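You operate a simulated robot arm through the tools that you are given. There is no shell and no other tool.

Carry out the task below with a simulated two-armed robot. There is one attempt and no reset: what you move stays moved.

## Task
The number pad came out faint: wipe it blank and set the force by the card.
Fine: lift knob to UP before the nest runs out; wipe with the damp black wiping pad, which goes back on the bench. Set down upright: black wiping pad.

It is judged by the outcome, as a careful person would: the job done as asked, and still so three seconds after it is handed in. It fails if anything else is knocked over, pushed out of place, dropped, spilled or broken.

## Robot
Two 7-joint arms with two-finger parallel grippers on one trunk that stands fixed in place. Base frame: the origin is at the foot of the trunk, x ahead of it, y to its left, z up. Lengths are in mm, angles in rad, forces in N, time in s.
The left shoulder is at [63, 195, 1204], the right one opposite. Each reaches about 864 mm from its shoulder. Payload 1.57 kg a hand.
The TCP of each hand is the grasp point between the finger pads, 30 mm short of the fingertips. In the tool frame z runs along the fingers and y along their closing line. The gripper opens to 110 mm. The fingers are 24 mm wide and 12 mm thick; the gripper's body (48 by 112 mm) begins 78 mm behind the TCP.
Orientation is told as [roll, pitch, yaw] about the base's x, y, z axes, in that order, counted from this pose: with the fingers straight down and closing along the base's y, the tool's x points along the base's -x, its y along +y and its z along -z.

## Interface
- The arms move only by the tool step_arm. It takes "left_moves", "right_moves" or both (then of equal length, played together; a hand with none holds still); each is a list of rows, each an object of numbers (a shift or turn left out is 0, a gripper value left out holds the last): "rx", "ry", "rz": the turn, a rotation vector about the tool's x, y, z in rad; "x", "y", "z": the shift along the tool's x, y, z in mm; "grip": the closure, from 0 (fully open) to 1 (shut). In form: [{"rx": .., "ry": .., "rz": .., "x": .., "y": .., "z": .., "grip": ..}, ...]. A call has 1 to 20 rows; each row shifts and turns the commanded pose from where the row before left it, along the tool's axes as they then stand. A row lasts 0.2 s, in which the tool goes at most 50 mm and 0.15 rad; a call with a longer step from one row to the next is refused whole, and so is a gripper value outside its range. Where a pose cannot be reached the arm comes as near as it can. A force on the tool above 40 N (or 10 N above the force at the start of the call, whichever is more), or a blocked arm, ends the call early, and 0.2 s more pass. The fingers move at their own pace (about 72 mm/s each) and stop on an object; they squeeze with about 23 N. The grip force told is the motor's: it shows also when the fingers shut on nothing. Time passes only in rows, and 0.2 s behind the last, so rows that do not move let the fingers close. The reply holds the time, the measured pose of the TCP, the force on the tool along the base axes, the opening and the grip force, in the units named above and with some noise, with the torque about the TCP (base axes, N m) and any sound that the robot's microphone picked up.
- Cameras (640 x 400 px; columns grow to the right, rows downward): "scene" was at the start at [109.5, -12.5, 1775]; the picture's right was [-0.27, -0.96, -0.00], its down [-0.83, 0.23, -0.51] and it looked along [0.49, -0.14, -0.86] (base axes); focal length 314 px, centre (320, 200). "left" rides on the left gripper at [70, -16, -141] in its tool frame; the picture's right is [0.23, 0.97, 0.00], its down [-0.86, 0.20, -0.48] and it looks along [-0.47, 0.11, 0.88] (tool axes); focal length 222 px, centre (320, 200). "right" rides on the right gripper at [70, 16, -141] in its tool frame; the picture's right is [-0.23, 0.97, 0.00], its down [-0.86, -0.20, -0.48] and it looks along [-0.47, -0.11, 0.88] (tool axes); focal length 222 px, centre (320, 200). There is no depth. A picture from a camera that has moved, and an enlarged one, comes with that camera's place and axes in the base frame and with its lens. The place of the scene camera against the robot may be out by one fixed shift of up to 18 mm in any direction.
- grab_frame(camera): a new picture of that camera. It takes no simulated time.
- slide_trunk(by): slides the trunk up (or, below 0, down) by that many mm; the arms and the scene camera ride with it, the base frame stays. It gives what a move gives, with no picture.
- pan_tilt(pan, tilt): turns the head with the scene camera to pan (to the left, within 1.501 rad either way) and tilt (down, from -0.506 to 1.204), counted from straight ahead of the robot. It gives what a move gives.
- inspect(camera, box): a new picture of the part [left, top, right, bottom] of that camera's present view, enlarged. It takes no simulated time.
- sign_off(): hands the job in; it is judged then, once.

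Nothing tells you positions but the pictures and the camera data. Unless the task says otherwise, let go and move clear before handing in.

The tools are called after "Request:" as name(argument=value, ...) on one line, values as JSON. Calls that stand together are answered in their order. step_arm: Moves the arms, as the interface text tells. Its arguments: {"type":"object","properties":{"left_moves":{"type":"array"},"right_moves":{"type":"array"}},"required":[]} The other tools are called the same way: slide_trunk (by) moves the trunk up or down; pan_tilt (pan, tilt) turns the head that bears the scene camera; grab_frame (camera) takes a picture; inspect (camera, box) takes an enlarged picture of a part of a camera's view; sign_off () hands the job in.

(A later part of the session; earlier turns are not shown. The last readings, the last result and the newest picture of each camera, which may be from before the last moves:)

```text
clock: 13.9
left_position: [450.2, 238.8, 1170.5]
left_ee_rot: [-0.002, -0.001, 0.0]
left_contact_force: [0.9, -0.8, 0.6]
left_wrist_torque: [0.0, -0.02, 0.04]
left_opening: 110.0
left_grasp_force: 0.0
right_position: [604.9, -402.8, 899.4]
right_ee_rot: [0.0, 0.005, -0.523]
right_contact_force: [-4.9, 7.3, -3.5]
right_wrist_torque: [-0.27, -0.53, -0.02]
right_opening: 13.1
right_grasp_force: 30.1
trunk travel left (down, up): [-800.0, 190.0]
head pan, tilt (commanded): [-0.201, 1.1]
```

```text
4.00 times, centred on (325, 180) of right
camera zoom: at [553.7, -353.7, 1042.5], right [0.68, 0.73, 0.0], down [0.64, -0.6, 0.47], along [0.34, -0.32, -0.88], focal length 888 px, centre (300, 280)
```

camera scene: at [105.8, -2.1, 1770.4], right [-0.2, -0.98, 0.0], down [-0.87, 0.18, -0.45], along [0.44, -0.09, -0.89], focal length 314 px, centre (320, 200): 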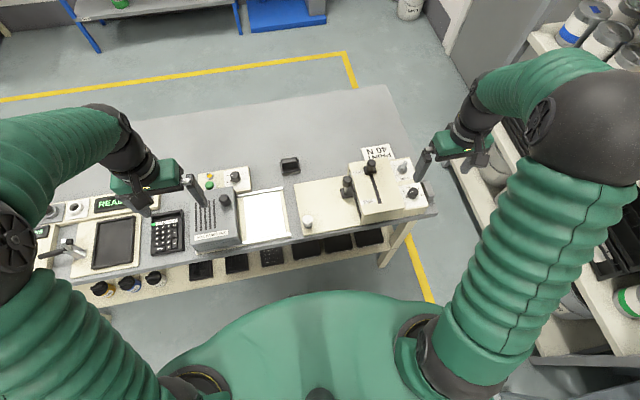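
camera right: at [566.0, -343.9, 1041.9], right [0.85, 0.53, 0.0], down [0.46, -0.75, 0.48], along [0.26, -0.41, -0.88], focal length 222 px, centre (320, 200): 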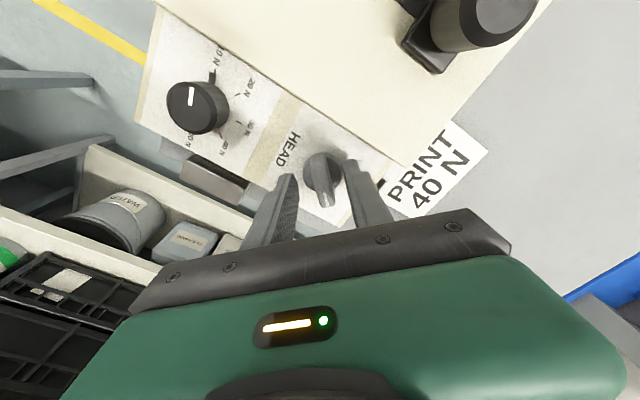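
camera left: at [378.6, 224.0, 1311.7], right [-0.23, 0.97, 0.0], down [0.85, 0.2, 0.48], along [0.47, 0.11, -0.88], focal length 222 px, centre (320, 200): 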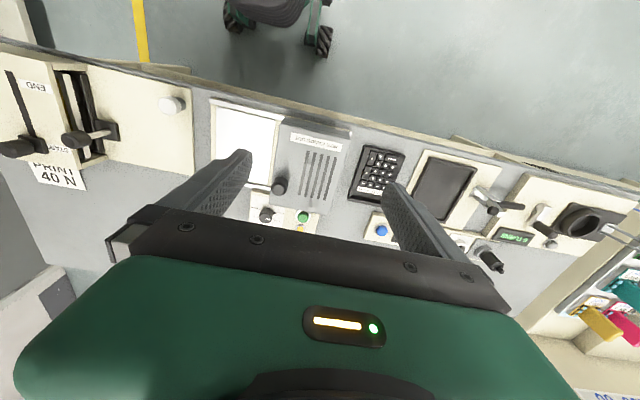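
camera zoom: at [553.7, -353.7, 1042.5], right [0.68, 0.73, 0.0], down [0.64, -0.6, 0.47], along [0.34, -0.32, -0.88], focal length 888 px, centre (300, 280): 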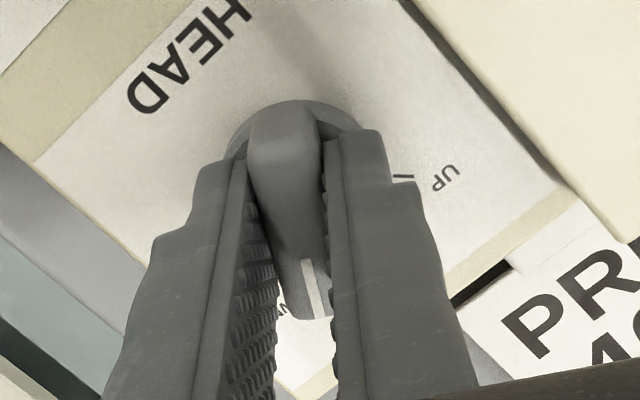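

The knob turns with the hand and the forces are low. I'll continue turning counter-clockwise to UP.

Request:
step_arm(right_moves=[{"rz": -0.13}, {"rz": -0.13}, {"rz": -0.13}, {"rz": -0.13}, {"rz": -0.13}])

Request:
step_arm(right_moves=[{"rz": -0.13}, {"rz": -0.13}, {"rz": -0.13}, {"rz": -0.13}, {"rz": -0.13}])

Request:
inspect(camera="right", box=[250, 130, 400, 230])

```text
clock: 15.1
left_position: [448.3, 238.6, 1171.7]
left_ee_rot: [-0.002, -0.001, 0.0]
left_contact_force: [0.4, 0.2, 0.1]
left_wrist_torque: [-0.02, 0.05, 0.02]
left_opening: 109.7
left_grasp_force: 0.1
right_position: [605.1, -402.9, 899.7]
right_ee_rot: [0.003, 0.006, 0.129]
right_contact_force: [-18.0, 14.2, -19.9]
right_wrist_torque: [-0.3, 0.35, 0.01]
right_opening: 12.7
right_grasp_force: 29.7
trunk travel left (down, up): [-800.0, 190.0]
head pan, tilt (commanded): [-0.201, 1.1]
```

```text
clock: 16.3
left_position: [449.0, 238.9, 1170.5]
left_ee_rot: [-0.002, -0.002, 0.0]
left_contact_force: [-0.5, 0.0, 0.5]
left_wrist_torque: [-0.04, -0.01, 0.01]
left_opening: 109.8
left_grasp_force: 0.0
right_position: [603.9, -402.1, 899.0]
right_ee_rot: [0.004, 0.003, 0.779]
right_contact_force: [-18.5, 14.5, -21.4]
right_wrist_torque: [-0.53, 0.19, 0.01]
right_opening: 13.3
right_grasp_force: 29.9
trunk travel left (down, up): [-800.0, 190.0]
head pan, tilt (commanded): [-0.201, 1.1]
```

```text
4.00 times, centred on (325, 180) of right
camera zoom: at [545.1, -440.2, 1042.6], right [-0.52, 0.85, 0.0], down [0.75, 0.46, 0.48], along [0.4, 0.25, -0.88], focal length 888 px, centre (300, 280)
```

zoom: 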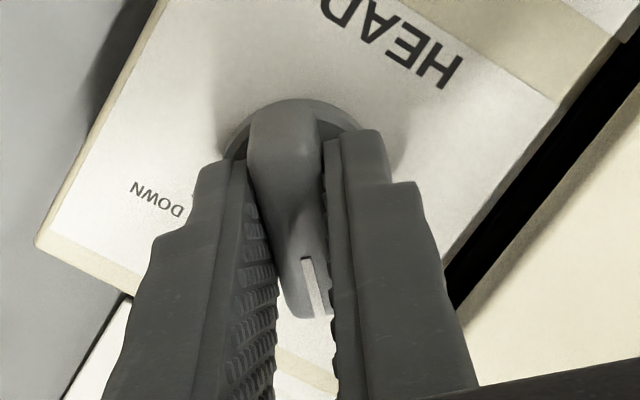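

HEAD should now be near UP. I'll open slightly, rise, and check the pointer against the mark.

Request:
step_arm(right_moves=[{"z": 4, "rz": -0.03}, {"grip": 0.65}, {}, {}, {"z": -25}, {"z": -35}])

Request:
inspect(camera="right", box=[270, 110, 400, 210])

Request:
inspect(camera="scene", box=[360, 130, 480, 220])

```text
clock: 17.7
left_position: [446.7, 236.7, 1172.2]
left_ee_rot: [0.0, -0.002, 0.0]
left_contact_force: [-0.3, 0.1, -0.4]
left_wrist_torque: [-0.01, 0.01, -0.03]
left_opening: 110.0
left_grasp_force: 0.0
right_position: [604.8, -402.9, 957.9]
right_ee_rot: [0.001, -0.003, 0.804]
right_contact_force: [-0.2, -0.1, -0.6]
right_wrist_torque: [-0.02, -0.01, 0.01]
right_opening: 38.1
right_grasp_force: 0.1
trunk travel left (down, up): [-800.0, 190.0]
head pan, tilt (commanded): [-0.201, 1.1]
```

```text
4.00 times, centred on (335, 160) of right
camera zoom: at [545.0, -442.8, 1100.2], right [-0.54, 0.84, 0.0], down [0.74, 0.48, 0.48], along [0.4, 0.26, -0.88], focal length 888 px, centre (260, 360)
```

zoom: 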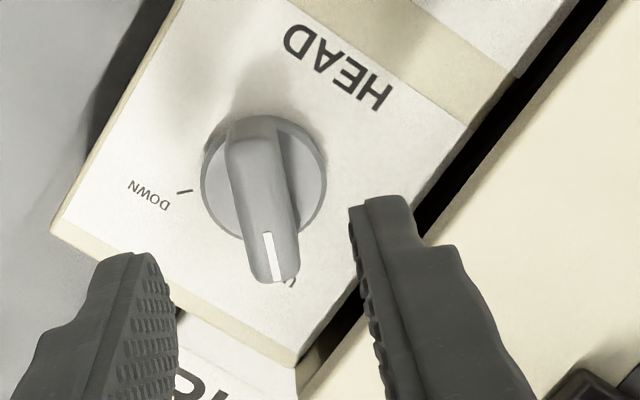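

```text
4.44 times, centred on (420, 175) of scene
camera zoom: at [104.7, -5.1, 1770.4], right [-0.2, -0.98, 0.0], down [-0.87, 0.18, -0.45], along [0.44, -0.09, -0.89], focal length 1396 px, centre (-124, 311)
```

zoom: 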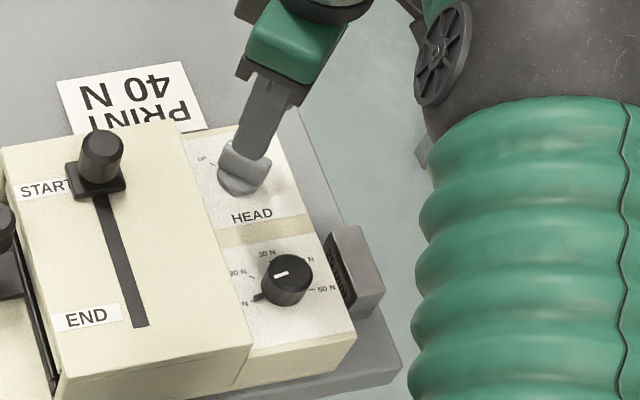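

HEAD now points to UP. Next I'll rise and travel over the box with the fingers set to close along x, to view and grip the nest handle.

Request:
step_arm(right_moves=[{"z": -28}, {"z": -28}, {"rz": -0.128}, {"rz": -0.128}, {"rz": -0.128}, {"rz": -0.128}, {"rz": -0.128}, {"rz": -0.127}, {"x": -45, "y": 5}, {"x": -45, "y": 5}, {"x": -45, "y": 5}])

Request:
grab_frame(camera="right")

Request:
grab_frame(camera="scene")

```text
clock: 20.1
left_position: [449.4, 240.1, 1170.7]
left_ee_rot: [-0.004, 0.0, 0.0]
left_contact_force: [-0.2, -0.4, -0.1]
left_wrist_torque: [0.01, 0.01, -0.02]
left_opening: 110.3
left_grasp_force: 0.1
right_position: [592.1, -265.9, 1014.9]
right_ee_rot: [-0.002, 0.001, 1.571]
right_contact_force: [-0.2, 0.9, 0.4]
right_wrist_torque: [-0.04, -0.01, -0.05]
right_opening: 38.3
right_grasp_force: 0.0
trunk travel left (down, up): [-800.0, 190.0]
head pan, tilt (commanded): [-0.201, 1.1]
```

```text
taken
camera right: at [576.6, -335.7, 1156.8], right [-0.97, 0.23, 0.0], down [0.2, 0.86, 0.48], along [0.11, 0.46, -0.88], focal length 222 px, centre (320, 200)
```

right: 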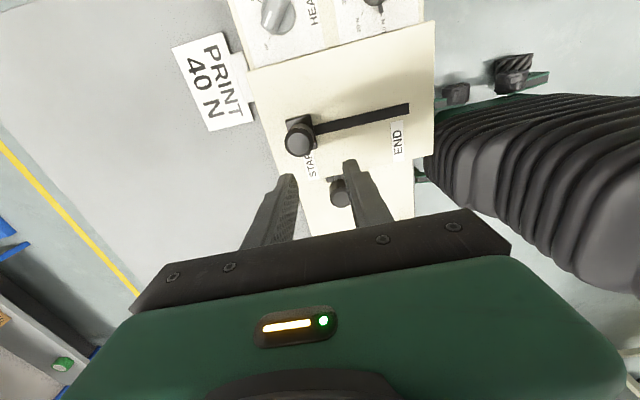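

```text
taken
camera scene: at [106.9, -0.7, 1770.3], right [-0.2, -0.98, 0.0], down [-0.87, 0.18, -0.45], along [0.44, -0.09, -0.89], focal length 314 px, centre (320, 200)
```

scene: 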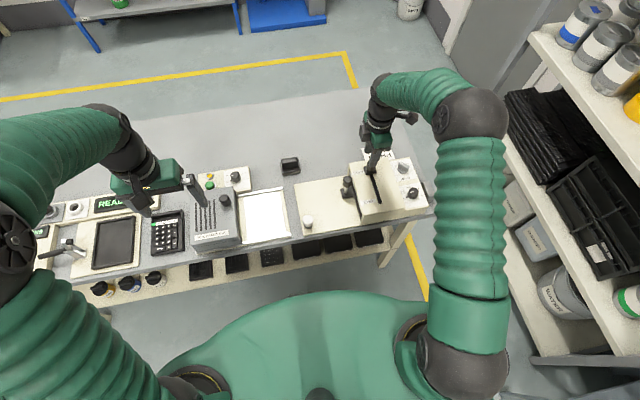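

Request:
inspect(camera="right", box=[270, 100, 430, 240])

Request:
inspect(camera="scene", box=[290, 140, 410, 240])

```text
2.86 times, centred on (350, 170) of right
camera zoom: at [576.6, -335.7, 1156.8], right [-0.97, 0.23, 0.0], down [0.2, 0.86, 0.48], along [0.11, 0.46, -0.88], focal length 635 px, centre (234, 286)
```

zoom: 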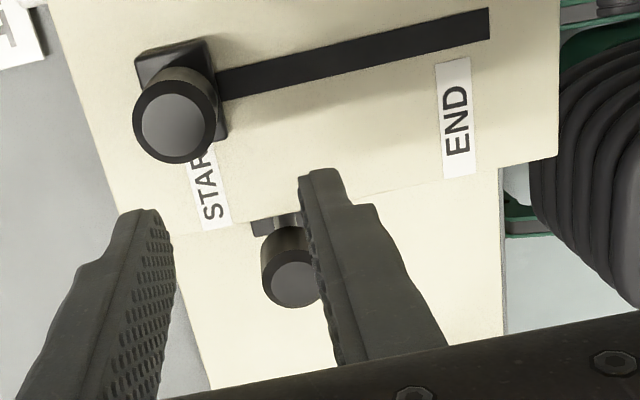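

```text
4.00 times, centred on (350, 190) of scene
camera zoom: at [106.9, -0.7, 1770.3], right [-0.2, -0.98, 0.0], down [-0.87, 0.18, -0.45], along [0.44, -0.09, -0.89], focal length 1257 px, centre (200, 240)
```

zoom: 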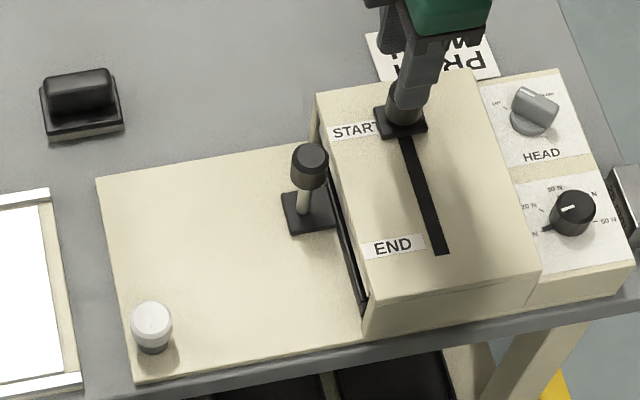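

The nest handle's knob is at about (581, −199.5, 905). I'll hover over it with the fingers at ±x and descend to grip it.

Request:
step_arm(right_moves=[{"x": -33, "y": 5, "grip": 0.52}, {"x": -33, "y": 5.5}, {"z": 30}, {"z": 25}])

Request:
inspect(camera="right", box=[230, 100, 420, 240])

Request:
inspect(camera="scene", box=[290, 140, 410, 240])

```text
clock: 21.1
left_position: [449.4, 235.5, 1170.4]
left_ee_rot: [-0.001, 0.0, 0.0]
left_contact_force: [-0.9, 0.0, -0.3]
left_wrist_torque: [0.02, 0.04, 0.01]
left_opening: 109.9
left_grasp_force: 0.0
right_position: [582.4, -204.1, 958.2]
right_ee_rot: [0.0, 0.001, 1.571]
right_contact_force: [0.7, 0.5, -0.5]
right_wrist_torque: [-0.03, 0.02, -0.01]
right_opening: 52.7
right_grasp_force: 0.0
trunk travel left (down, up): [-800.0, 190.0]
head pan, tilt (commanded): [-0.201, 1.1]
```

```text
2.86 times, centred on (325, 170) of right
camera zoom: at [566.7, -273.6, 1100.5], right [-0.97, 0.23, 0.0], down [0.2, 0.86, 0.48], along [0.11, 0.47, -0.88], focal length 635 px, centre (306, 286)
```

zoom: 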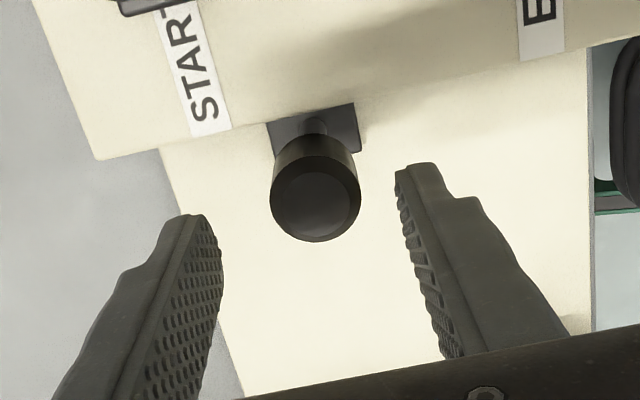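

```text
4.00 times, centred on (350, 190) of scene
camera zoom: at [108.8, -5.6, 1770.2], right [-0.2, -0.98, 0.0], down [-0.87, 0.18, -0.45], along [0.44, -0.09, -0.89], focal length 1257 px, centre (200, 240)
```

zoom: 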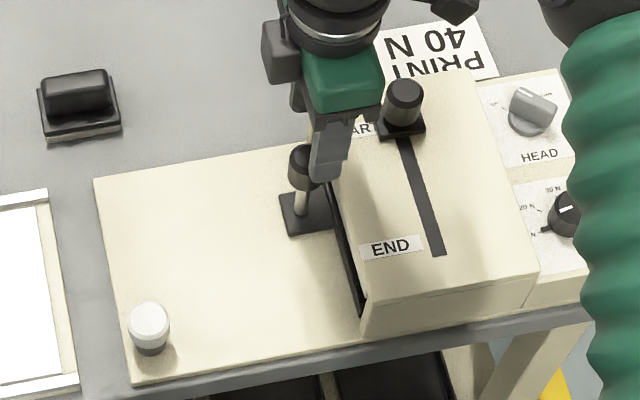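

Request:
step_arm(right_moves=[{"x": -4, "y": 1, "z": 20}, {"z": 18}, {"z": 10}])

Request:
inspect(camera="right", box=[230, 100, 420, 240])

```text
clock: 21.9
left_position: [448.2, 237.4, 1171.2]
left_ee_rot: [-0.003, -0.002, 0.0]
left_contact_force: [0.3, -0.7, -0.6]
left_wrist_torque: [0.05, 0.04, 0.0]
left_opening: 109.8
left_grasp_force: 0.0
right_position: [579.7, -197.8, 910.8]
right_ee_rot: [-0.001, -0.001, 1.572]
right_contact_force: [-0.7, 0.0, 0.0]
right_wrist_torque: [0.03, -0.03, -0.01]
right_opening: 52.8
right_grasp_force: 0.0
trunk travel left (down, up): [-800.0, 190.0]
head pan, tilt (commanded): [-0.201, 1.1]
```

```text
2.86 times, centred on (325, 170) of right
camera zoom: at [563.4, -268.6, 1052.7], right [-0.97, 0.23, 0.0], down [0.2, 0.86, 0.48], along [0.11, 0.47, -0.88], focal length 635 px, centre (306, 286)
```

zoom: 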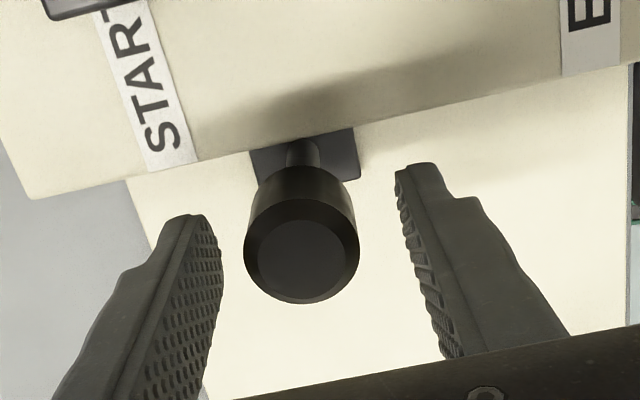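

The knob is centred between the fingers. I'll close on it, check the grip, then draw the nest out to the left (+y) in small steps.

Request:
step_arm(right_moves=[{"grip": 1.0}, {}, {}, {}])

Request:
step_arm(right_moves=[{"x": -5}, {"x": -8}, {"x": -8}])

Request:
inspect(camera="scene", box=[270, 140, 410, 240])

```text
clock: 22.9
left_position: [448.8, 237.3, 1171.8]
left_ee_rot: [-0.003, -0.001, 0.0]
left_contact_force: [0.8, 0.6, -0.2]
left_wrist_torque: [0.05, -0.01, 0.03]
left_opening: 109.8
left_grasp_force: 0.0
right_position: [579.9, -197.2, 911.5]
right_ee_rot: [-0.001, 0.001, 1.572]
right_contact_force: [5.1, -1.3, 3.8]
right_wrist_torque: [-0.13, 0.47, -0.02]
right_opening: 29.5
right_grasp_force: 39.6
trunk travel left (down, up): [-800.0, 190.0]
head pan, tilt (commanded): [-0.201, 1.1]
```

```text
clock: 23.7
left_position: [449.4, 237.6, 1171.0]
left_ee_rot: [-0.002, -0.002, 0.001]
left_contact_force: [-0.3, -0.3, -1.1]
left_wrist_torque: [-0.04, -0.02, 0.01]
left_opening: 109.9
left_grasp_force: 0.0
right_position: [580.4, -176.0, 909.9]
right_ee_rot: [-0.002, -0.001, 1.573]
right_contact_force: [5.7, -1.7, 9.4]
right_wrist_torque: [-0.11, 0.56, 0.02]
right_opening: 29.3
right_grasp_force: 39.2
trunk travel left (down, up): [-800.0, 190.0]
head pan, tilt (commanded): [-0.201, 1.1]
```

```text
4.00 times, centred on (340, 190) of scene
camera zoom: at [106.8, -2.7, 1770.5], right [-0.2, -0.98, 0.0], down [-0.87, 0.18, -0.45], along [0.44, -0.09, -0.89], focal length 1257 px, centre (240, 240)
```

zoom: 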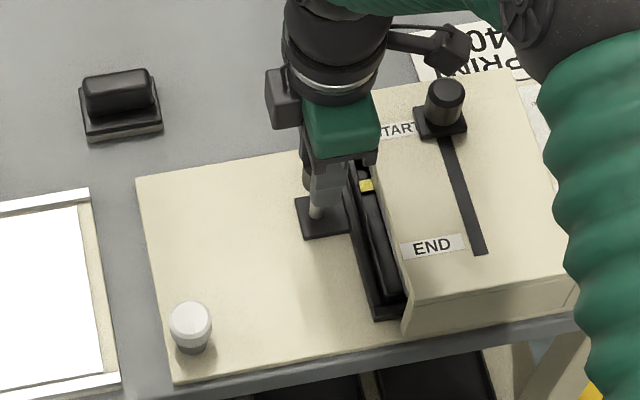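

The nest slides freely and a black number pad with a yellow tag is emerging. I'll keep pulling in small steps.

Request:
step_arm(right_moves=[{"x": -10}, {"x": -10}, {"x": -10}, {"x": -10}, {"x": -10}])

Request:
inspect(camera="scene", box=[270, 140, 410, 240])

```text
clock: 24.9
left_position: [449.4, 237.8, 1170.9]
left_ee_rot: [-0.002, -0.001, 0.0]
left_contact_force: [0.4, 0.0, -0.8]
left_wrist_torque: [-0.03, 0.02, 0.03]
left_opening: 110.1
left_grasp_force: 0.1
right_position: [580.5, -127.6, 910.8]
right_ee_rot: [-0.001, 0.0, 1.572]
right_contact_force: [7.1, -1.2, 5.6]
right_wrist_torque: [0.06, 0.27, 0.1]
right_opening: 29.2
right_grasp_force: 38.7
trunk travel left (down, up): [-800.0, 190.0]
head pan, tilt (commanded): [-0.201, 1.1]
```

```text
4.00 times, centred on (340, 190) of scene
camera zoom: at [108.2, -3.5, 1770.2], right [-0.2, -0.98, 0.0], down [-0.87, 0.18, -0.45], along [0.44, -0.09, -0.89], focal length 1257 px, centre (240, 240)
```

zoom: 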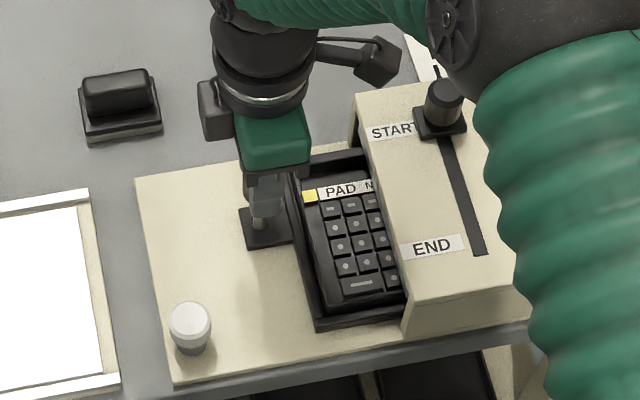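

Request:
step_arm(right_moves=[{"x": -9}, {"x": -9}, {"x": -9}, {"x": -9}])

Request:
inspect(camera="scene", box=[270, 140, 410, 240])

```text
clock: 25.9
left_position: [449.0, 237.6, 1172.1]
left_ee_rot: [-0.001, -0.002, 0.001]
left_contact_force: [-0.1, 0.2, 0.9]
left_wrist_torque: [0.03, 0.01, -0.02]
left_opening: 110.2
left_grasp_force: 0.0
right_position: [579.7, -91.1, 910.5]
right_ee_rot: [-0.001, -0.001, 1.574]
right_contact_force: [5.2, -1.8, 8.7]
right_wrist_torque: [0.13, 0.27, 0.06]
right_opening: 29.5
right_grasp_force: 39.1
trunk travel left (down, up): [-800.0, 190.0]
head pan, tilt (commanded): [-0.201, 1.1]
```

```text
4.00 times, centred on (340, 190) of scene
camera zoom: at [106.3, -3.5, 1770.4], right [-0.2, -0.98, 0.0], down [-0.87, 0.18, -0.45], along [0.44, -0.09, -0.89], focal length 1257 px, centre (240, 240)
```

zoom: 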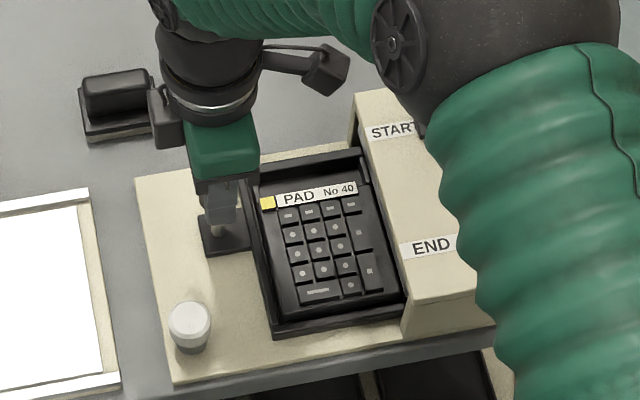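

Request:
step_arm(right_moves=[{"x": -6}, {"x": -6}, {"x": -6}])

Request:
inspect(camera="scene", box=[270, 140, 410, 240])

```text
clock: 26.7
left_position: [449.4, 237.4, 1170.5]
left_ee_rot: [-0.002, -0.002, -0.001]
left_contact_force: [-0.4, 0.2, 1.0]
left_wrist_torque: [-0.04, 0.04, -0.04]
left_opening: 110.0
left_grasp_force: 0.0
right_position: [579.8, -73.8, 911.3]
right_ee_rot: [0.0, 0.0, 1.574]
right_contact_force: [4.5, -2.6, 6.4]
right_wrist_torque: [-0.07, 0.37, 0.08]
right_opening: 29.5
right_grasp_force: 39.1
trunk travel left (down, up): [-800.0, 190.0]
head pan, tilt (commanded): [-0.201, 1.1]
```

```text
4.00 times, centred on (340, 190) of scene
camera zoom: at [106.8, -3.6, 1770.3], right [-0.2, -0.98, 0.0], down [-0.87, 0.18, -0.45], along [0.44, -0.09, -0.89], focal length 1257 px, centre (240, 240)
```

zoom: 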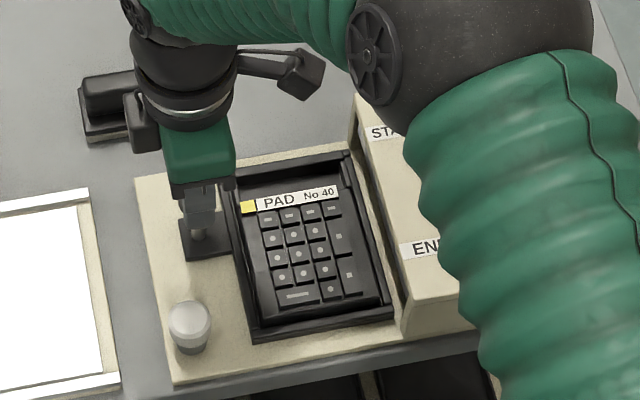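

Request:
step_arm(right_moves=[{"x": -4}, {"x": -4}, {"x": -4}])

Request:
inspect(camera="scene", box=[270, 140, 410, 240])

```text
clock: 27.5
left_position: [448.6, 238.0, 1171.7]
left_ee_rot: [-0.003, -0.002, -0.001]
left_contact_force: [-1.0, 0.5, 0.8]
left_wrist_torque: [-0.01, 0.04, 0.0]
left_opening: 110.0
left_grasp_force: 0.1
right_position: [581.1, -62.1, 910.0]
right_ee_rot: [-0.002, -0.001, 1.574]
right_contact_force: [4.3, -2.2, 11.5]
right_wrist_torque: [-0.09, 0.62, 0.03]
right_opening: 29.6
right_grasp_force: 38.8
trunk travel left (down, up): [-800.0, 190.0]
head pan, tilt (commanded): [-0.201, 1.1]
```

```text
4.00 times, centred on (340, 190) of scene
camera zoom: at [106.2, -3.5, 1770.5], right [-0.2, -0.98, 0.0], down [-0.87, 0.18, -0.45], along [0.44, -0.09, -0.89], focal length 1257 px, centre (240, 240)
```

zoom: 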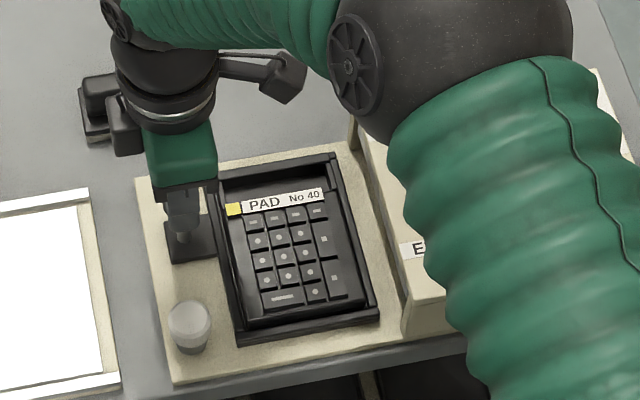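

Request:
step_arm(right_moves=[{"x": -3}, {"x": -3}])

Request:
grab_frame(camera="left")

Request:
inspect(camera="left", box=[0, 50, 220, 200])

```text
clock: 28.1
left_position: [448.2, 236.6, 1172.2]
left_ee_rot: [-0.001, -0.002, 0.001]
left_contact_force: [0.5, -0.2, 0.2]
left_wrist_torque: [-0.03, -0.01, 0.01]
left_opening: 110.0
left_grasp_force: 0.1
right_position: [579.2, -54.6, 911.3]
right_ee_rot: [-0.003, 0.001, 1.573]
right_contact_force: [6.3, -0.1, 14.0]
right_wrist_torque: [-0.06, 0.51, 0.03]
right_opening: 29.5
right_grasp_force: 39.2
trunk travel left (down, up): [-800.0, 190.0]
head pan, tilt (commanded): [-0.201, 1.1]
```

```text
taken
camera left: at [378.5, 223.0, 1312.0], right [-0.23, 0.97, 0.0], down [0.85, 0.2, 0.48], along [0.47, 0.11, -0.88], focal length 222 px, centre (320, 200)
```

left: 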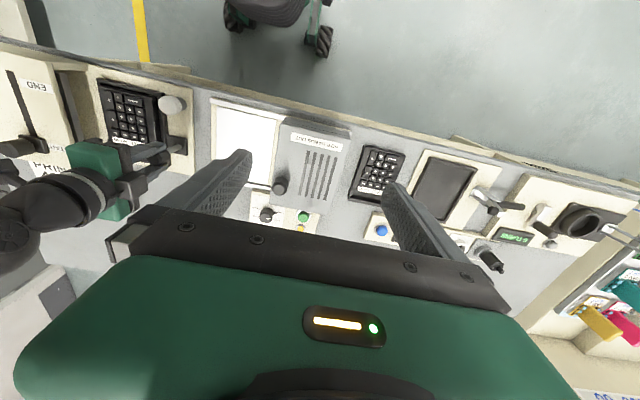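

```text
2.67 times, centred on (110, 125) of left
camera zoom: at [378.5, 223.0, 1312.0], right [-0.23, 0.97, 0.0], down [0.85, 0.2, 0.48], along [0.47, 0.11, -0.88], focal length 592 px, centre (880, 400)
```

zoom: 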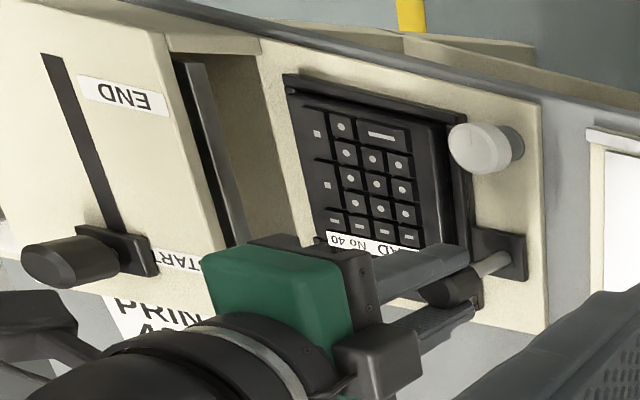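

The nest is fully clear of the box and shows PAD No 40 with a yellow tag and faint grey legends. I'll let go of the handle and rise; the right hand will then set the dial.

Request:
step_arm(right_moves=[{"z": 2}, {"grip": 0.5}, {}, {}, {"z": -25}, {"z": -45}, {"z": -45}])

Request:
grab_frame(camera="right")

Request:
inspect(camera="scene", box=[270, 140, 410, 240])

```text
clock: 29.7
left_position: [448.6, 236.1, 1170.9]
left_ee_rot: [-0.002, -0.001, 0.0]
left_contact_force: [-0.6, 0.2, 0.2]
left_wrist_torque: [-0.02, 0.01, 0.03]
left_opening: 110.2
left_grasp_force: 0.0
right_position: [578.9, -55.8, 1023.7]
right_ee_rot: [-0.003, 0.002, 1.573]
right_contact_force: [-0.3, -0.2, -0.6]
right_wrist_torque: [0.01, 0.03, 0.0]
right_opening: 54.6
right_grasp_force: 0.1
trunk travel left (down, up): [-800.0, 190.0]
head pan, tilt (commanded): [-0.201, 1.1]
```

```text
taken
camera right: at [563.1, -125.8, 1165.5], right [-0.97, 0.23, 0.0], down [0.2, 0.86, 0.48], along [0.11, 0.47, -0.88], focal length 222 px, centre (320, 200)
```

right: 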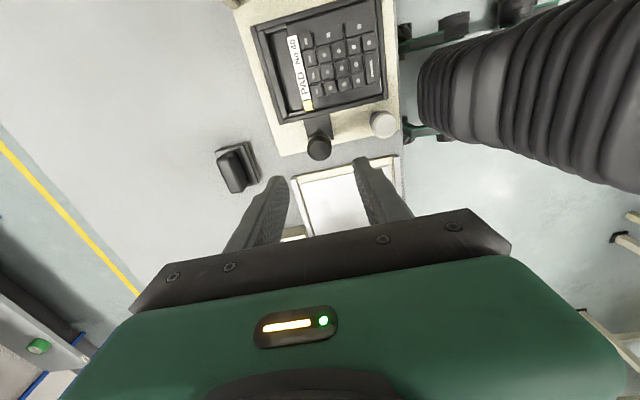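

```text
4.00 times, centred on (340, 190) of scene
camera zoom: at [104.9, -3.1, 1770.4], right [-0.2, -0.98, 0.0], down [-0.87, 0.18, -0.45], along [0.44, -0.09, -0.89], focal length 1257 px, centre (240, 240)
```

zoom: 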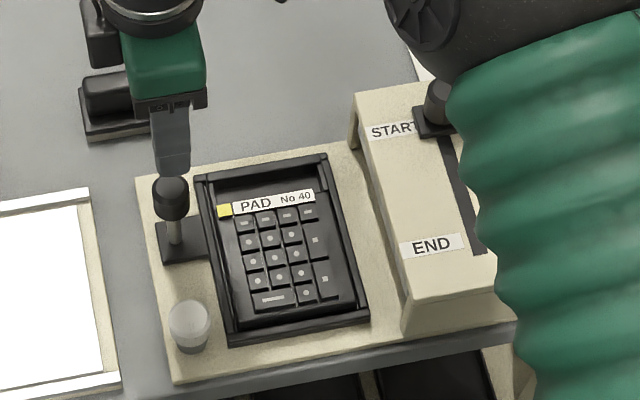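

Good view of the nest and the wiping pad from here. I'll enlarge both for measurement, then view again from a shifted spot.

Request:
inspect(camera="right", box=[230, 0, 430, 170])

Request:
inspect(camera="right", box=[200, 130, 280, 200])

Request:
step_arm(right_moves=[{"x": 40}, {"x": 40}])

Request:
inspect(camera="right", box=[220, 40, 440, 210])

Request:
inspect(camera="right", box=[200, 160, 300, 240])

```text
2.35 times, centred on (330, 85) of right
camera zoom: at [563.1, -125.8, 1165.5], right [-0.97, 0.23, 0.0], down [0.2, 0.86, 0.48], along [0.11, 0.47, -0.88], focal length 523 px, centre (296, 471)
```

zoom: 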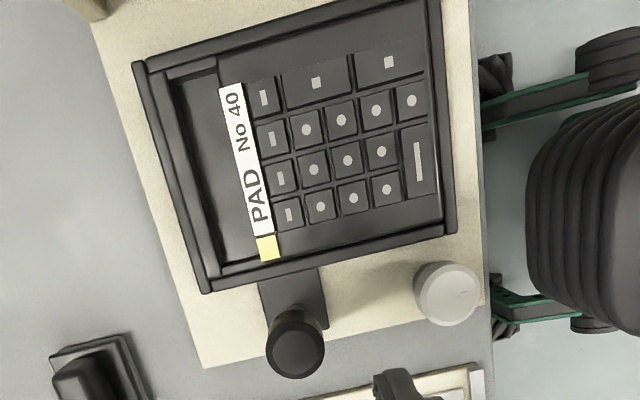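

```text
5.71 times, centred on (240, 165) of right
camera zoom: at [563.1, -125.8, 1165.5], right [-0.97, 0.23, 0.0], down [0.2, 0.86, 0.48], along [0.11, 0.47, -0.88], focal length 1269 px, centre (777, 400)
```

zoom: 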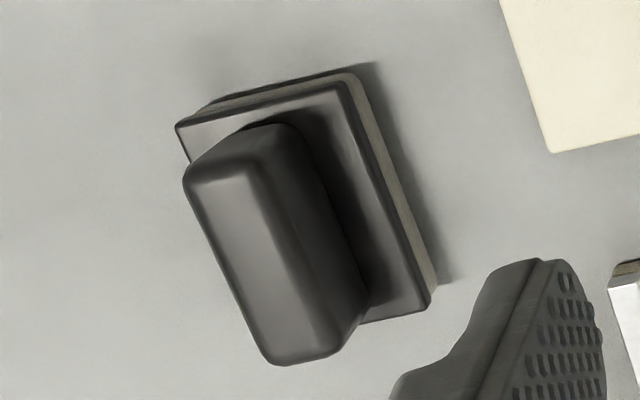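

```text
clock: 30.3
left_position: [446.5, 234.6, 1172.1]
left_ee_rot: [0.001, -0.003, 0.002]
left_contact_force: [0.3, -0.2, -0.1]
left_wrist_torque: [0.02, -0.01, 0.02]
left_opening: 110.2
left_grasp_force: 0.0
right_position: [579.9, -138.3, 1020.9]
right_ee_rot: [-0.003, -0.002, 1.573]
right_contact_force: [0.4, -0.8, -0.5]
right_wrist_torque: [0.04, -0.01, 0.0]
right_opening: 55.3
right_grasp_force: 0.0
trunk travel left (down, up): [-800.0, 190.0]
head pan, tilt (commanded): [-0.201, 1.1]
```

```text
2.35 times, centred on (330, 125) of right
camera zoom: at [563.9, -208.0, 1164.6], right [-0.97, 0.23, 0.0], down [0.2, 0.85, 0.48], along [0.11, 0.47, -0.88], focal length 523 px, centre (296, 376)
```

zoom: 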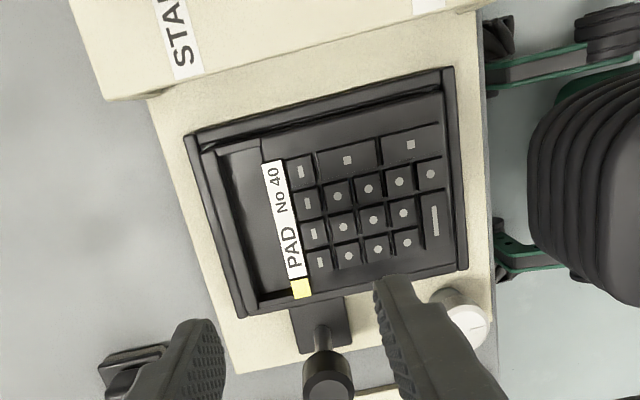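

```text
5.00 times, centred on (250, 200) of right
camera zoom: at [563.9, -208.0, 1164.6], right [-0.97, 0.23, 0.0], down [0.2, 0.85, 0.48], along [0.11, 0.47, -0.88], focal length 1111 px, centre (670, 200)
```

zoom: 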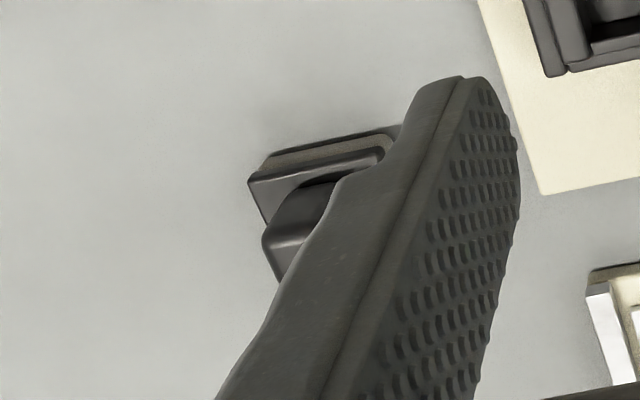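

I've located the keys at x ≈ 499–571, y ≈ −167…−113, z ≈ 846. Next the right hand goes over the force dial, centred at about (504.6, −402.7).

Request:
step_arm(right_moves=[{"x": 44, "y": 12.5}, {"x": 44, "y": 12.5}, {"x": 44, "y": 12.5}, {"x": 44, "y": 12.5}, {"x": 44, "y": 12.5}, {"x": 44, "y": 12.5}])

Request:
grab_frame(camera="right")

Request:
inspect(camera="right", box=[260, 90, 400, 220])

Request:
grab_frame(camera="scene")

```text
clock: 31.7
left_position: [448.2, 234.0, 1171.5]
left_ee_rot: [0.002, -0.004, 0.0]
left_contact_force: [0.4, 0.2, 0.1]
left_wrist_torque: [-0.03, -0.01, 0.02]
left_opening: 110.1
left_grasp_force: 0.1
right_position: [501.9, -402.2, 1020.0]
right_ee_rot: [0.0, -0.001, 1.575]
right_contact_force: [-0.5, 0.4, 0.1]
right_wrist_torque: [0.02, -0.01, -0.03]
right_opening: 54.8
right_grasp_force: 0.1
trunk travel left (down, up): [-800.0, 190.0]
head pan, tilt (commanded): [-0.201, 1.1]
```

```text
taken
camera right: at [486.5, -473.4, 1162.4], right [-0.97, 0.22, 0.0], down [0.2, 0.85, 0.48], along [0.11, 0.47, -0.88], focal length 222 px, centre (320, 200)
```

right: 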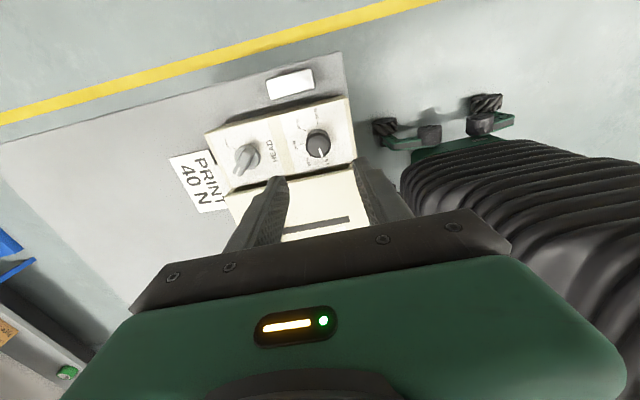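

```text
3.08 times, centred on (330, 155) of right
camera zoom: at [486.5, -473.4, 1162.4], right [-0.97, 0.22, 0.0], down [0.2, 0.85, 0.48], along [0.11, 0.47, -0.88], focal length 684 px, centre (289, 338)
```

zoom: 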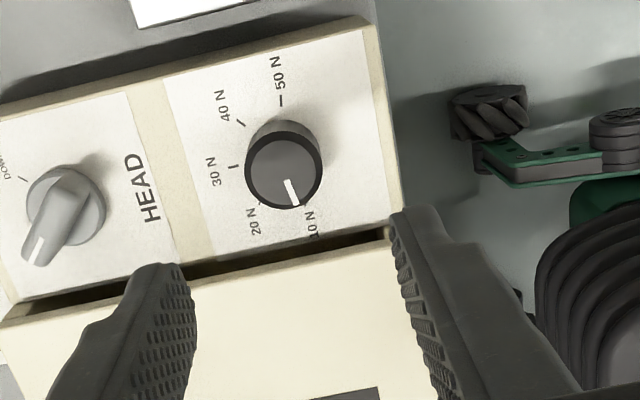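

```text
taken
camera scene: at [105.3, -7.7, 1770.4], right [-0.2, -0.98, 0.0], down [-0.87, 0.18, -0.45], along [0.44, -0.09, -0.89], focal length 314 px, centre (320, 200)
```

scene: 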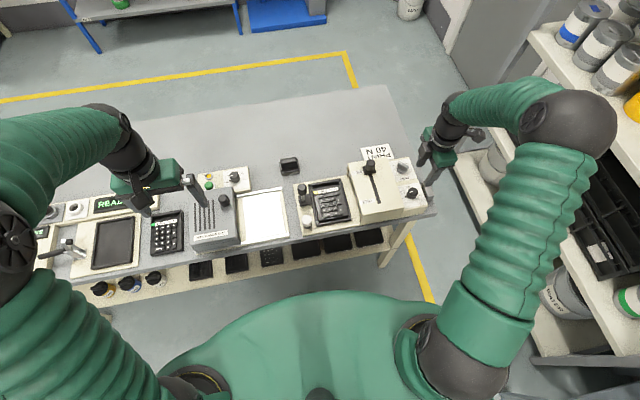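

Request:
step_arm(right_moves=[{"y": -3, "z": 40}, {"z": 40}, {"z": 20}])

Request:
inspect(camera="right", box=[240, 110, 400, 230])

```text
clock: 32.5
left_position: [448.9, 234.2, 1171.8]
left_ee_rot: [0.0, -0.002, 0.0]
left_contact_force: [0.6, 0.0, -1.2]
left_wrist_torque: [0.01, 0.0, -0.04]
left_opening: 109.9
left_grasp_force: 0.1
right_position: [508.7, -401.4, 921.4]
right_ee_rot: [-0.003, 0.0, 1.573]
right_contact_force: [-0.1, 0.1, 0.5]
right_wrist_torque: [0.01, -0.03, -0.03]
right_opening: 55.1
right_grasp_force: 0.1
trunk travel left (down, up): [-800.0, 190.0]
head pan, tilt (commanded): [-0.201, 1.1]
```

```text
3.33 times, centred on (320, 170) of right
camera zoom: at [492.2, -471.8, 1063.6], right [-0.97, 0.23, 0.0], down [0.2, 0.85, 0.48], along [0.11, 0.47, -0.88], focal length 740 px, centre (320, 300)
```

zoom: 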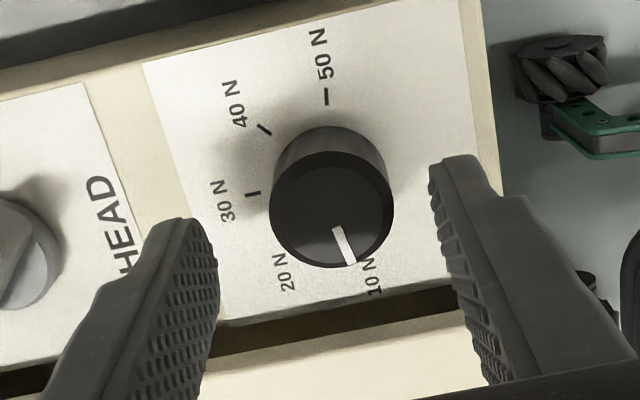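

Request:
step_arm(right_moves=[{"y": 2.5, "x": 1.3, "z": 12}, {"z": 8}])

Request:
inspect(camera="right", box=[240, 110, 400, 230])

```text
clock: 33.1
left_position: [449.9, 235.2, 1172.8]
left_ee_rot: [0.0, -0.002, 0.0]
left_contact_force: [-0.4, 0.2, 0.1]
left_wrist_torque: [0.0, 0.01, -0.04]
left_opening: 110.1
left_grasp_force: 0.1
right_position: [505.7, -401.9, 902.3]
right_ee_rot: [-0.002, 0.0, 1.573]
right_contact_force: [0.6, -0.4, 0.4]
right_wrist_torque: [0.02, -0.01, 0.0]
right_opening: 55.3
right_grasp_force: 0.1
trunk travel left (down, up): [-800.0, 190.0]
head pan, tilt (commanded): [-0.201, 1.1]
```

```text
3.33 times, centred on (320, 170) of right
camera zoom: at [489.9, -472.6, 1044.6], right [-0.97, 0.23, 0.0], down [0.2, 0.85, 0.48], along [0.11, 0.47, -0.88], focal length 740 px, centre (320, 300)
```

zoom: 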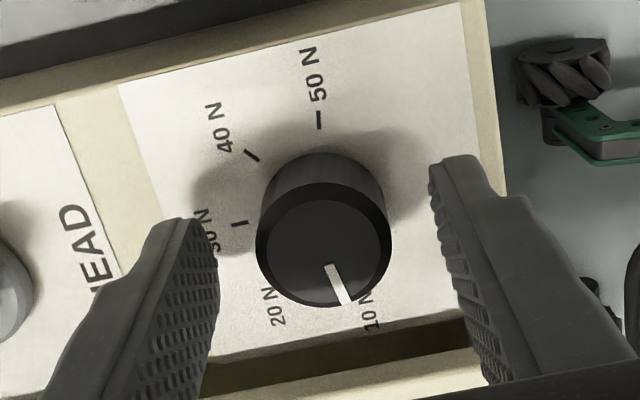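

The knob is centred between the fingers. I'll close on it.

Request:
step_arm(right_moves=[{"z": 2, "grip": 1.0}, {}, {}, {}])

Request:
inspect(camera="right", box=[240, 110, 400, 230])

```text
clock: 34.1
left_position: [447.8, 237.1, 1171.1]
left_ee_rot: [0.0, -0.003, 0.001]
left_contact_force: [-0.5, 0.3, -0.1]
left_wrist_torque: [-0.01, -0.01, 0.01]
left_opening: 109.8
left_grasp_force: 0.1
right_position: [503.7, -401.1, 901.7]
right_ee_rot: [-0.002, 0.002, 1.571]
right_contact_force: [-2.6, -2.9, 5.9]
right_wrist_torque: [-0.04, 0.57, 0.01]
right_opening: 31.6
right_grasp_force: 40.1
trunk travel left (down, up): [-800.0, 190.0]
head pan, tilt (commanded): [-0.201, 1.1]
```

```text
3.33 times, centred on (320, 170) of right
camera zoom: at [489.2, -472.3, 1043.3], right [-0.97, 0.23, 0.0], down [0.2, 0.86, 0.48], along [0.11, 0.47, -0.88], focal length 740 px, centre (320, 300)
```

zoom: 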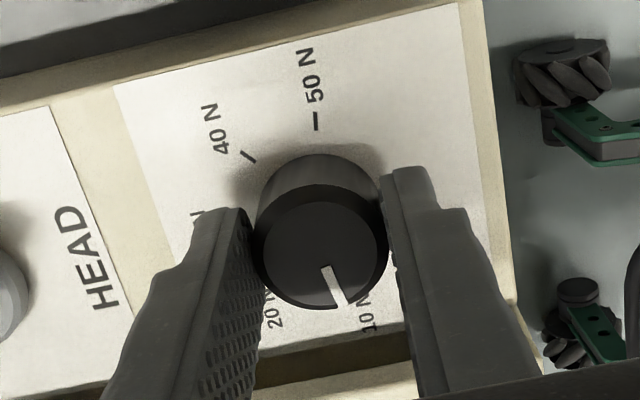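

Gripped. I'll turn it clockwise in stages towards 40 N.

Request:
step_arm(right_moves=[{"rz": 0.13}, {"rz": 0.13}, {"rz": 0.13}, {"rz": 0.13}, {"rz": 0.13}, {"rz": 0.13}])

Request:
step_arm(right_moves=[{"rz": 0.13}, {"rz": 0.13}, {"rz": 0.13}, {"rz": 0.13}, {"rz": 0.13}, {"rz": 0.13}])

Request:
inspect(camera="right", box=[240, 110, 400, 230])

```text
clock: 35.5
left_position: [449.8, 235.6, 1172.4]
left_ee_rot: [0.001, -0.001, 0.0]
left_contact_force: [0.6, -0.2, 0.0]
left_wrist_torque: [-0.02, -0.01, 0.02]
left_opening: 110.3
left_grasp_force: 0.0
right_position: [506.7, -402.2, 900.9]
right_ee_rot: [-0.001, -0.003, 0.788]
right_contact_force: [-4.1, -1.3, -1.6]
right_wrist_torque: [-0.17, 0.06, -0.01]
right_opening: 31.5
right_grasp_force: 40.4
trunk travel left (down, up): [-800.0, 190.0]
head pan, tilt (commanded): [-0.201, 1.1]
```

```text
clock: 36.9
left_position: [448.9, 236.1, 1172.1]
left_ee_rot: [0.0, -0.002, 0.0]
left_contact_force: [0.2, -0.8, 0.4]
left_wrist_torque: [-0.01, 0.03, 0.0]
left_opening: 110.0
left_grasp_force: 0.0
right_position: [506.8, -402.3, 900.6]
right_ee_rot: [0.0, 0.0, 0.011]
right_contact_force: [-6.5, -1.3, -3.0]
right_wrist_torque: [-0.58, -0.37, -0.01]
right_opening: 31.4
right_grasp_force: 39.9
trunk travel left (down, up): [-800.0, 190.0]
head pan, tilt (commanded): [-0.201, 1.1]
```

```text
3.33 times, centred on (320, 170) of right
camera zoom: at [435.4, -386.9, 1043.3], right [0.22, 0.98, 0.0], down [0.86, -0.19, 0.48], along [0.47, -0.1, -0.88], focal length 740 px, centre (320, 300)
```

zoom: 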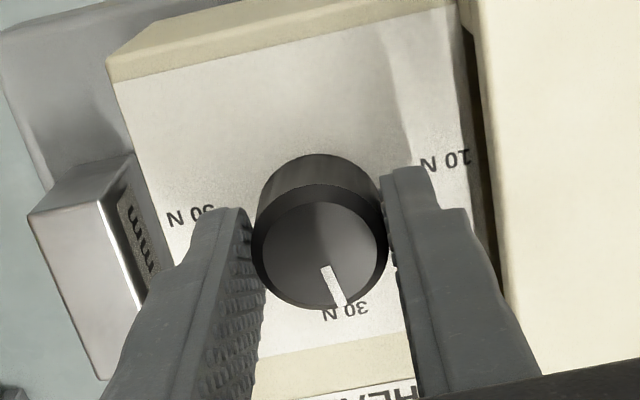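

Request:
step_arm(right_moves=[{"rz": 0.13}, {"rz": 0.13}, {"rz": 0.13}, {"rz": 0.13}, {"rz": 0.13}, {"rz": 0.13}, {"rz": 0.13}, {"rz": 0.03}])

Request:
inspect(camera="right", box=[240, 110, 400, 230])

Request:
inspect(camera="scene", box=[380, 150, 460, 220])

```text
clock: 38.7
left_position: [448.5, 235.6, 1171.8]
left_ee_rot: [0.0, -0.002, 0.0]
left_contact_force: [-0.1, 0.2, -0.2]
left_wrist_torque: [0.0, -0.03, 0.03]
left_opening: 110.3
left_grasp_force: 0.0
right_position: [505.2, -402.4, 901.3]
right_ee_rot: [0.002, 0.001, -0.93]
right_contact_force: [-7.5, -1.3, -7.0]
right_wrist_torque: [-0.89, 0.11, 0.0]
right_opening: 31.4
right_grasp_force: 40.3
trunk travel left (down, up): [-800.0, 190.0]
head pan, tilt (commanded): [-0.201, 1.1]
```

```text
3.33 times, centred on (320, 170) of right
camera zoom: at [476.9, -337.0, 1043.4], right [0.92, 0.4, 0.0], down [0.35, -0.81, 0.48], along [0.19, -0.44, -0.88], focal length 740 px, centre (320, 300)
```

zoom: 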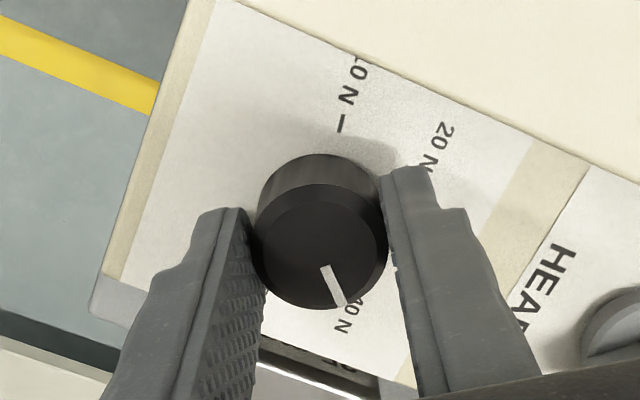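

```text
5.71 times, centred on (420, 185) of scene
camera zoom: at [105.8, -6.5, 1770.3], right [-0.2, -0.98, 0.0], down [-0.87, 0.18, -0.45], along [0.44, -0.09, -0.89], focal length 1796 px, centre (-251, 286)
```

zoom: 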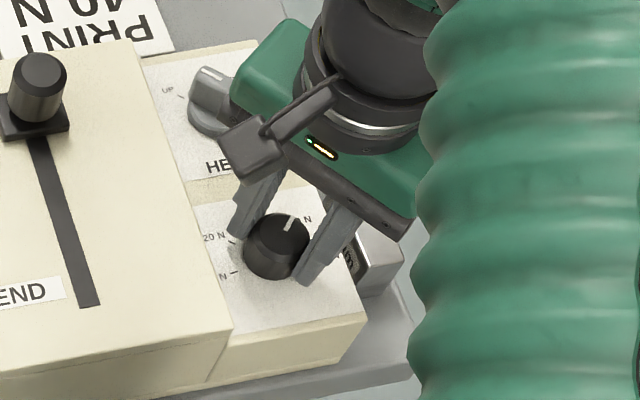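

The pointer looks to be at 40 N. I'll release, rise and check it against the tick.

Request:
step_arm(right_moves=[{"grip": 0.55}, {}, {}, {"z": -30}, {"z": -40}, {"z": -20}])

Request:
inspect(camera="right", box=[270, 90, 370, 190])

```text
clock: 40.1
left_position: [449.3, 237.4, 1170.8]
left_ee_rot: [-0.003, -0.002, 0.001]
left_contact_force: [-0.3, 0.4, -0.1]
left_wrist_torque: [-0.01, 0.02, 0.03]
left_opening: 109.7
left_grasp_force: 0.1
right_position: [503.9, -401.9, 991.3]
right_ee_rot: [0.0, -0.001, -0.927]
right_contact_force: [-0.5, 0.9, 0.1]
right_wrist_torque: [-0.02, -0.01, -0.01]
right_opening: 49.5
right_grasp_force: 0.1
trunk travel left (down, up): [-800.0, 190.0]
head pan, tilt (commanded): [-0.201, 1.1]
```

```text
4.00 times, centred on (320, 140) of right
camera zoom: at [476.0, -336.5, 1133.6], right [0.92, 0.4, 0.0], down [0.35, -0.8, 0.48], along [0.19, -0.44, -0.88], focal length 888 px, centre (320, 440)
```

zoom: 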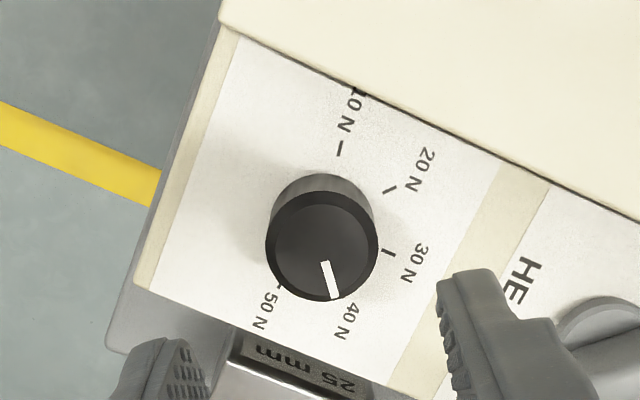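

Request:
step_arm(right_moves=[{"x": -38, "y": -8}, {"x": -38, "y": -8}])

Request:
inspect(camera="right", box=[250, 20, 390, 140])

```text
clock: 40.7
left_position: [449.9, 233.7, 1171.6]
left_ee_rot: [-0.001, -0.001, 0.0]
left_contact_force: [-0.2, -0.3, -0.1]
left_wrist_torque: [0.06, 0.02, -0.02]
left_opening: 110.1
left_grasp_force: 0.0
right_position: [541.2, -475.0, 989.0]
right_ee_rot: [0.004, 0.002, -0.925]
right_contact_force: [-0.6, -0.5, -0.7]
right_wrist_torque: [0.04, 0.0, 0.02]
right_opening: 49.5
right_grasp_force: 0.0
trunk travel left (down, up): [-800.0, 190.0]
head pan, tilt (commanded): [-0.201, 1.1]
```

```text
3.33 times, centred on (320, 80) of right
camera zoom: at [513.2, -410.8, 1131.0], right [0.92, 0.4, 0.0], down [0.35, -0.81, 0.48], along [0.19, -0.44, -0.88], focal length 740 px, centre (320, 600)
```

zoom: 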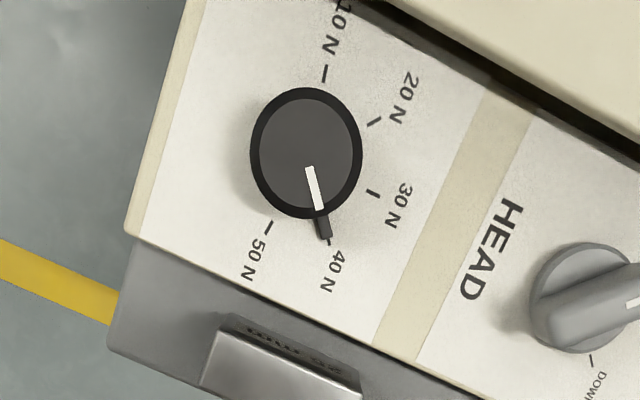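

Request:
inspect(camera="right", box=[290, 40, 350, 110])

```text
5.71 times, centred on (320, 75) of right
camera zoom: at [513.2, -410.8, 1131.0], right [0.92, 0.4, 0.0], down [0.35, -0.81, 0.48], along [0.19, -0.44, -0.88], focal length 1269 px, centre (320, 914)
```

zoom: 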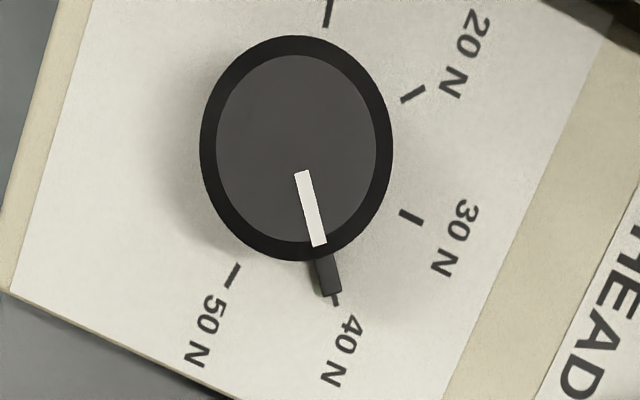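

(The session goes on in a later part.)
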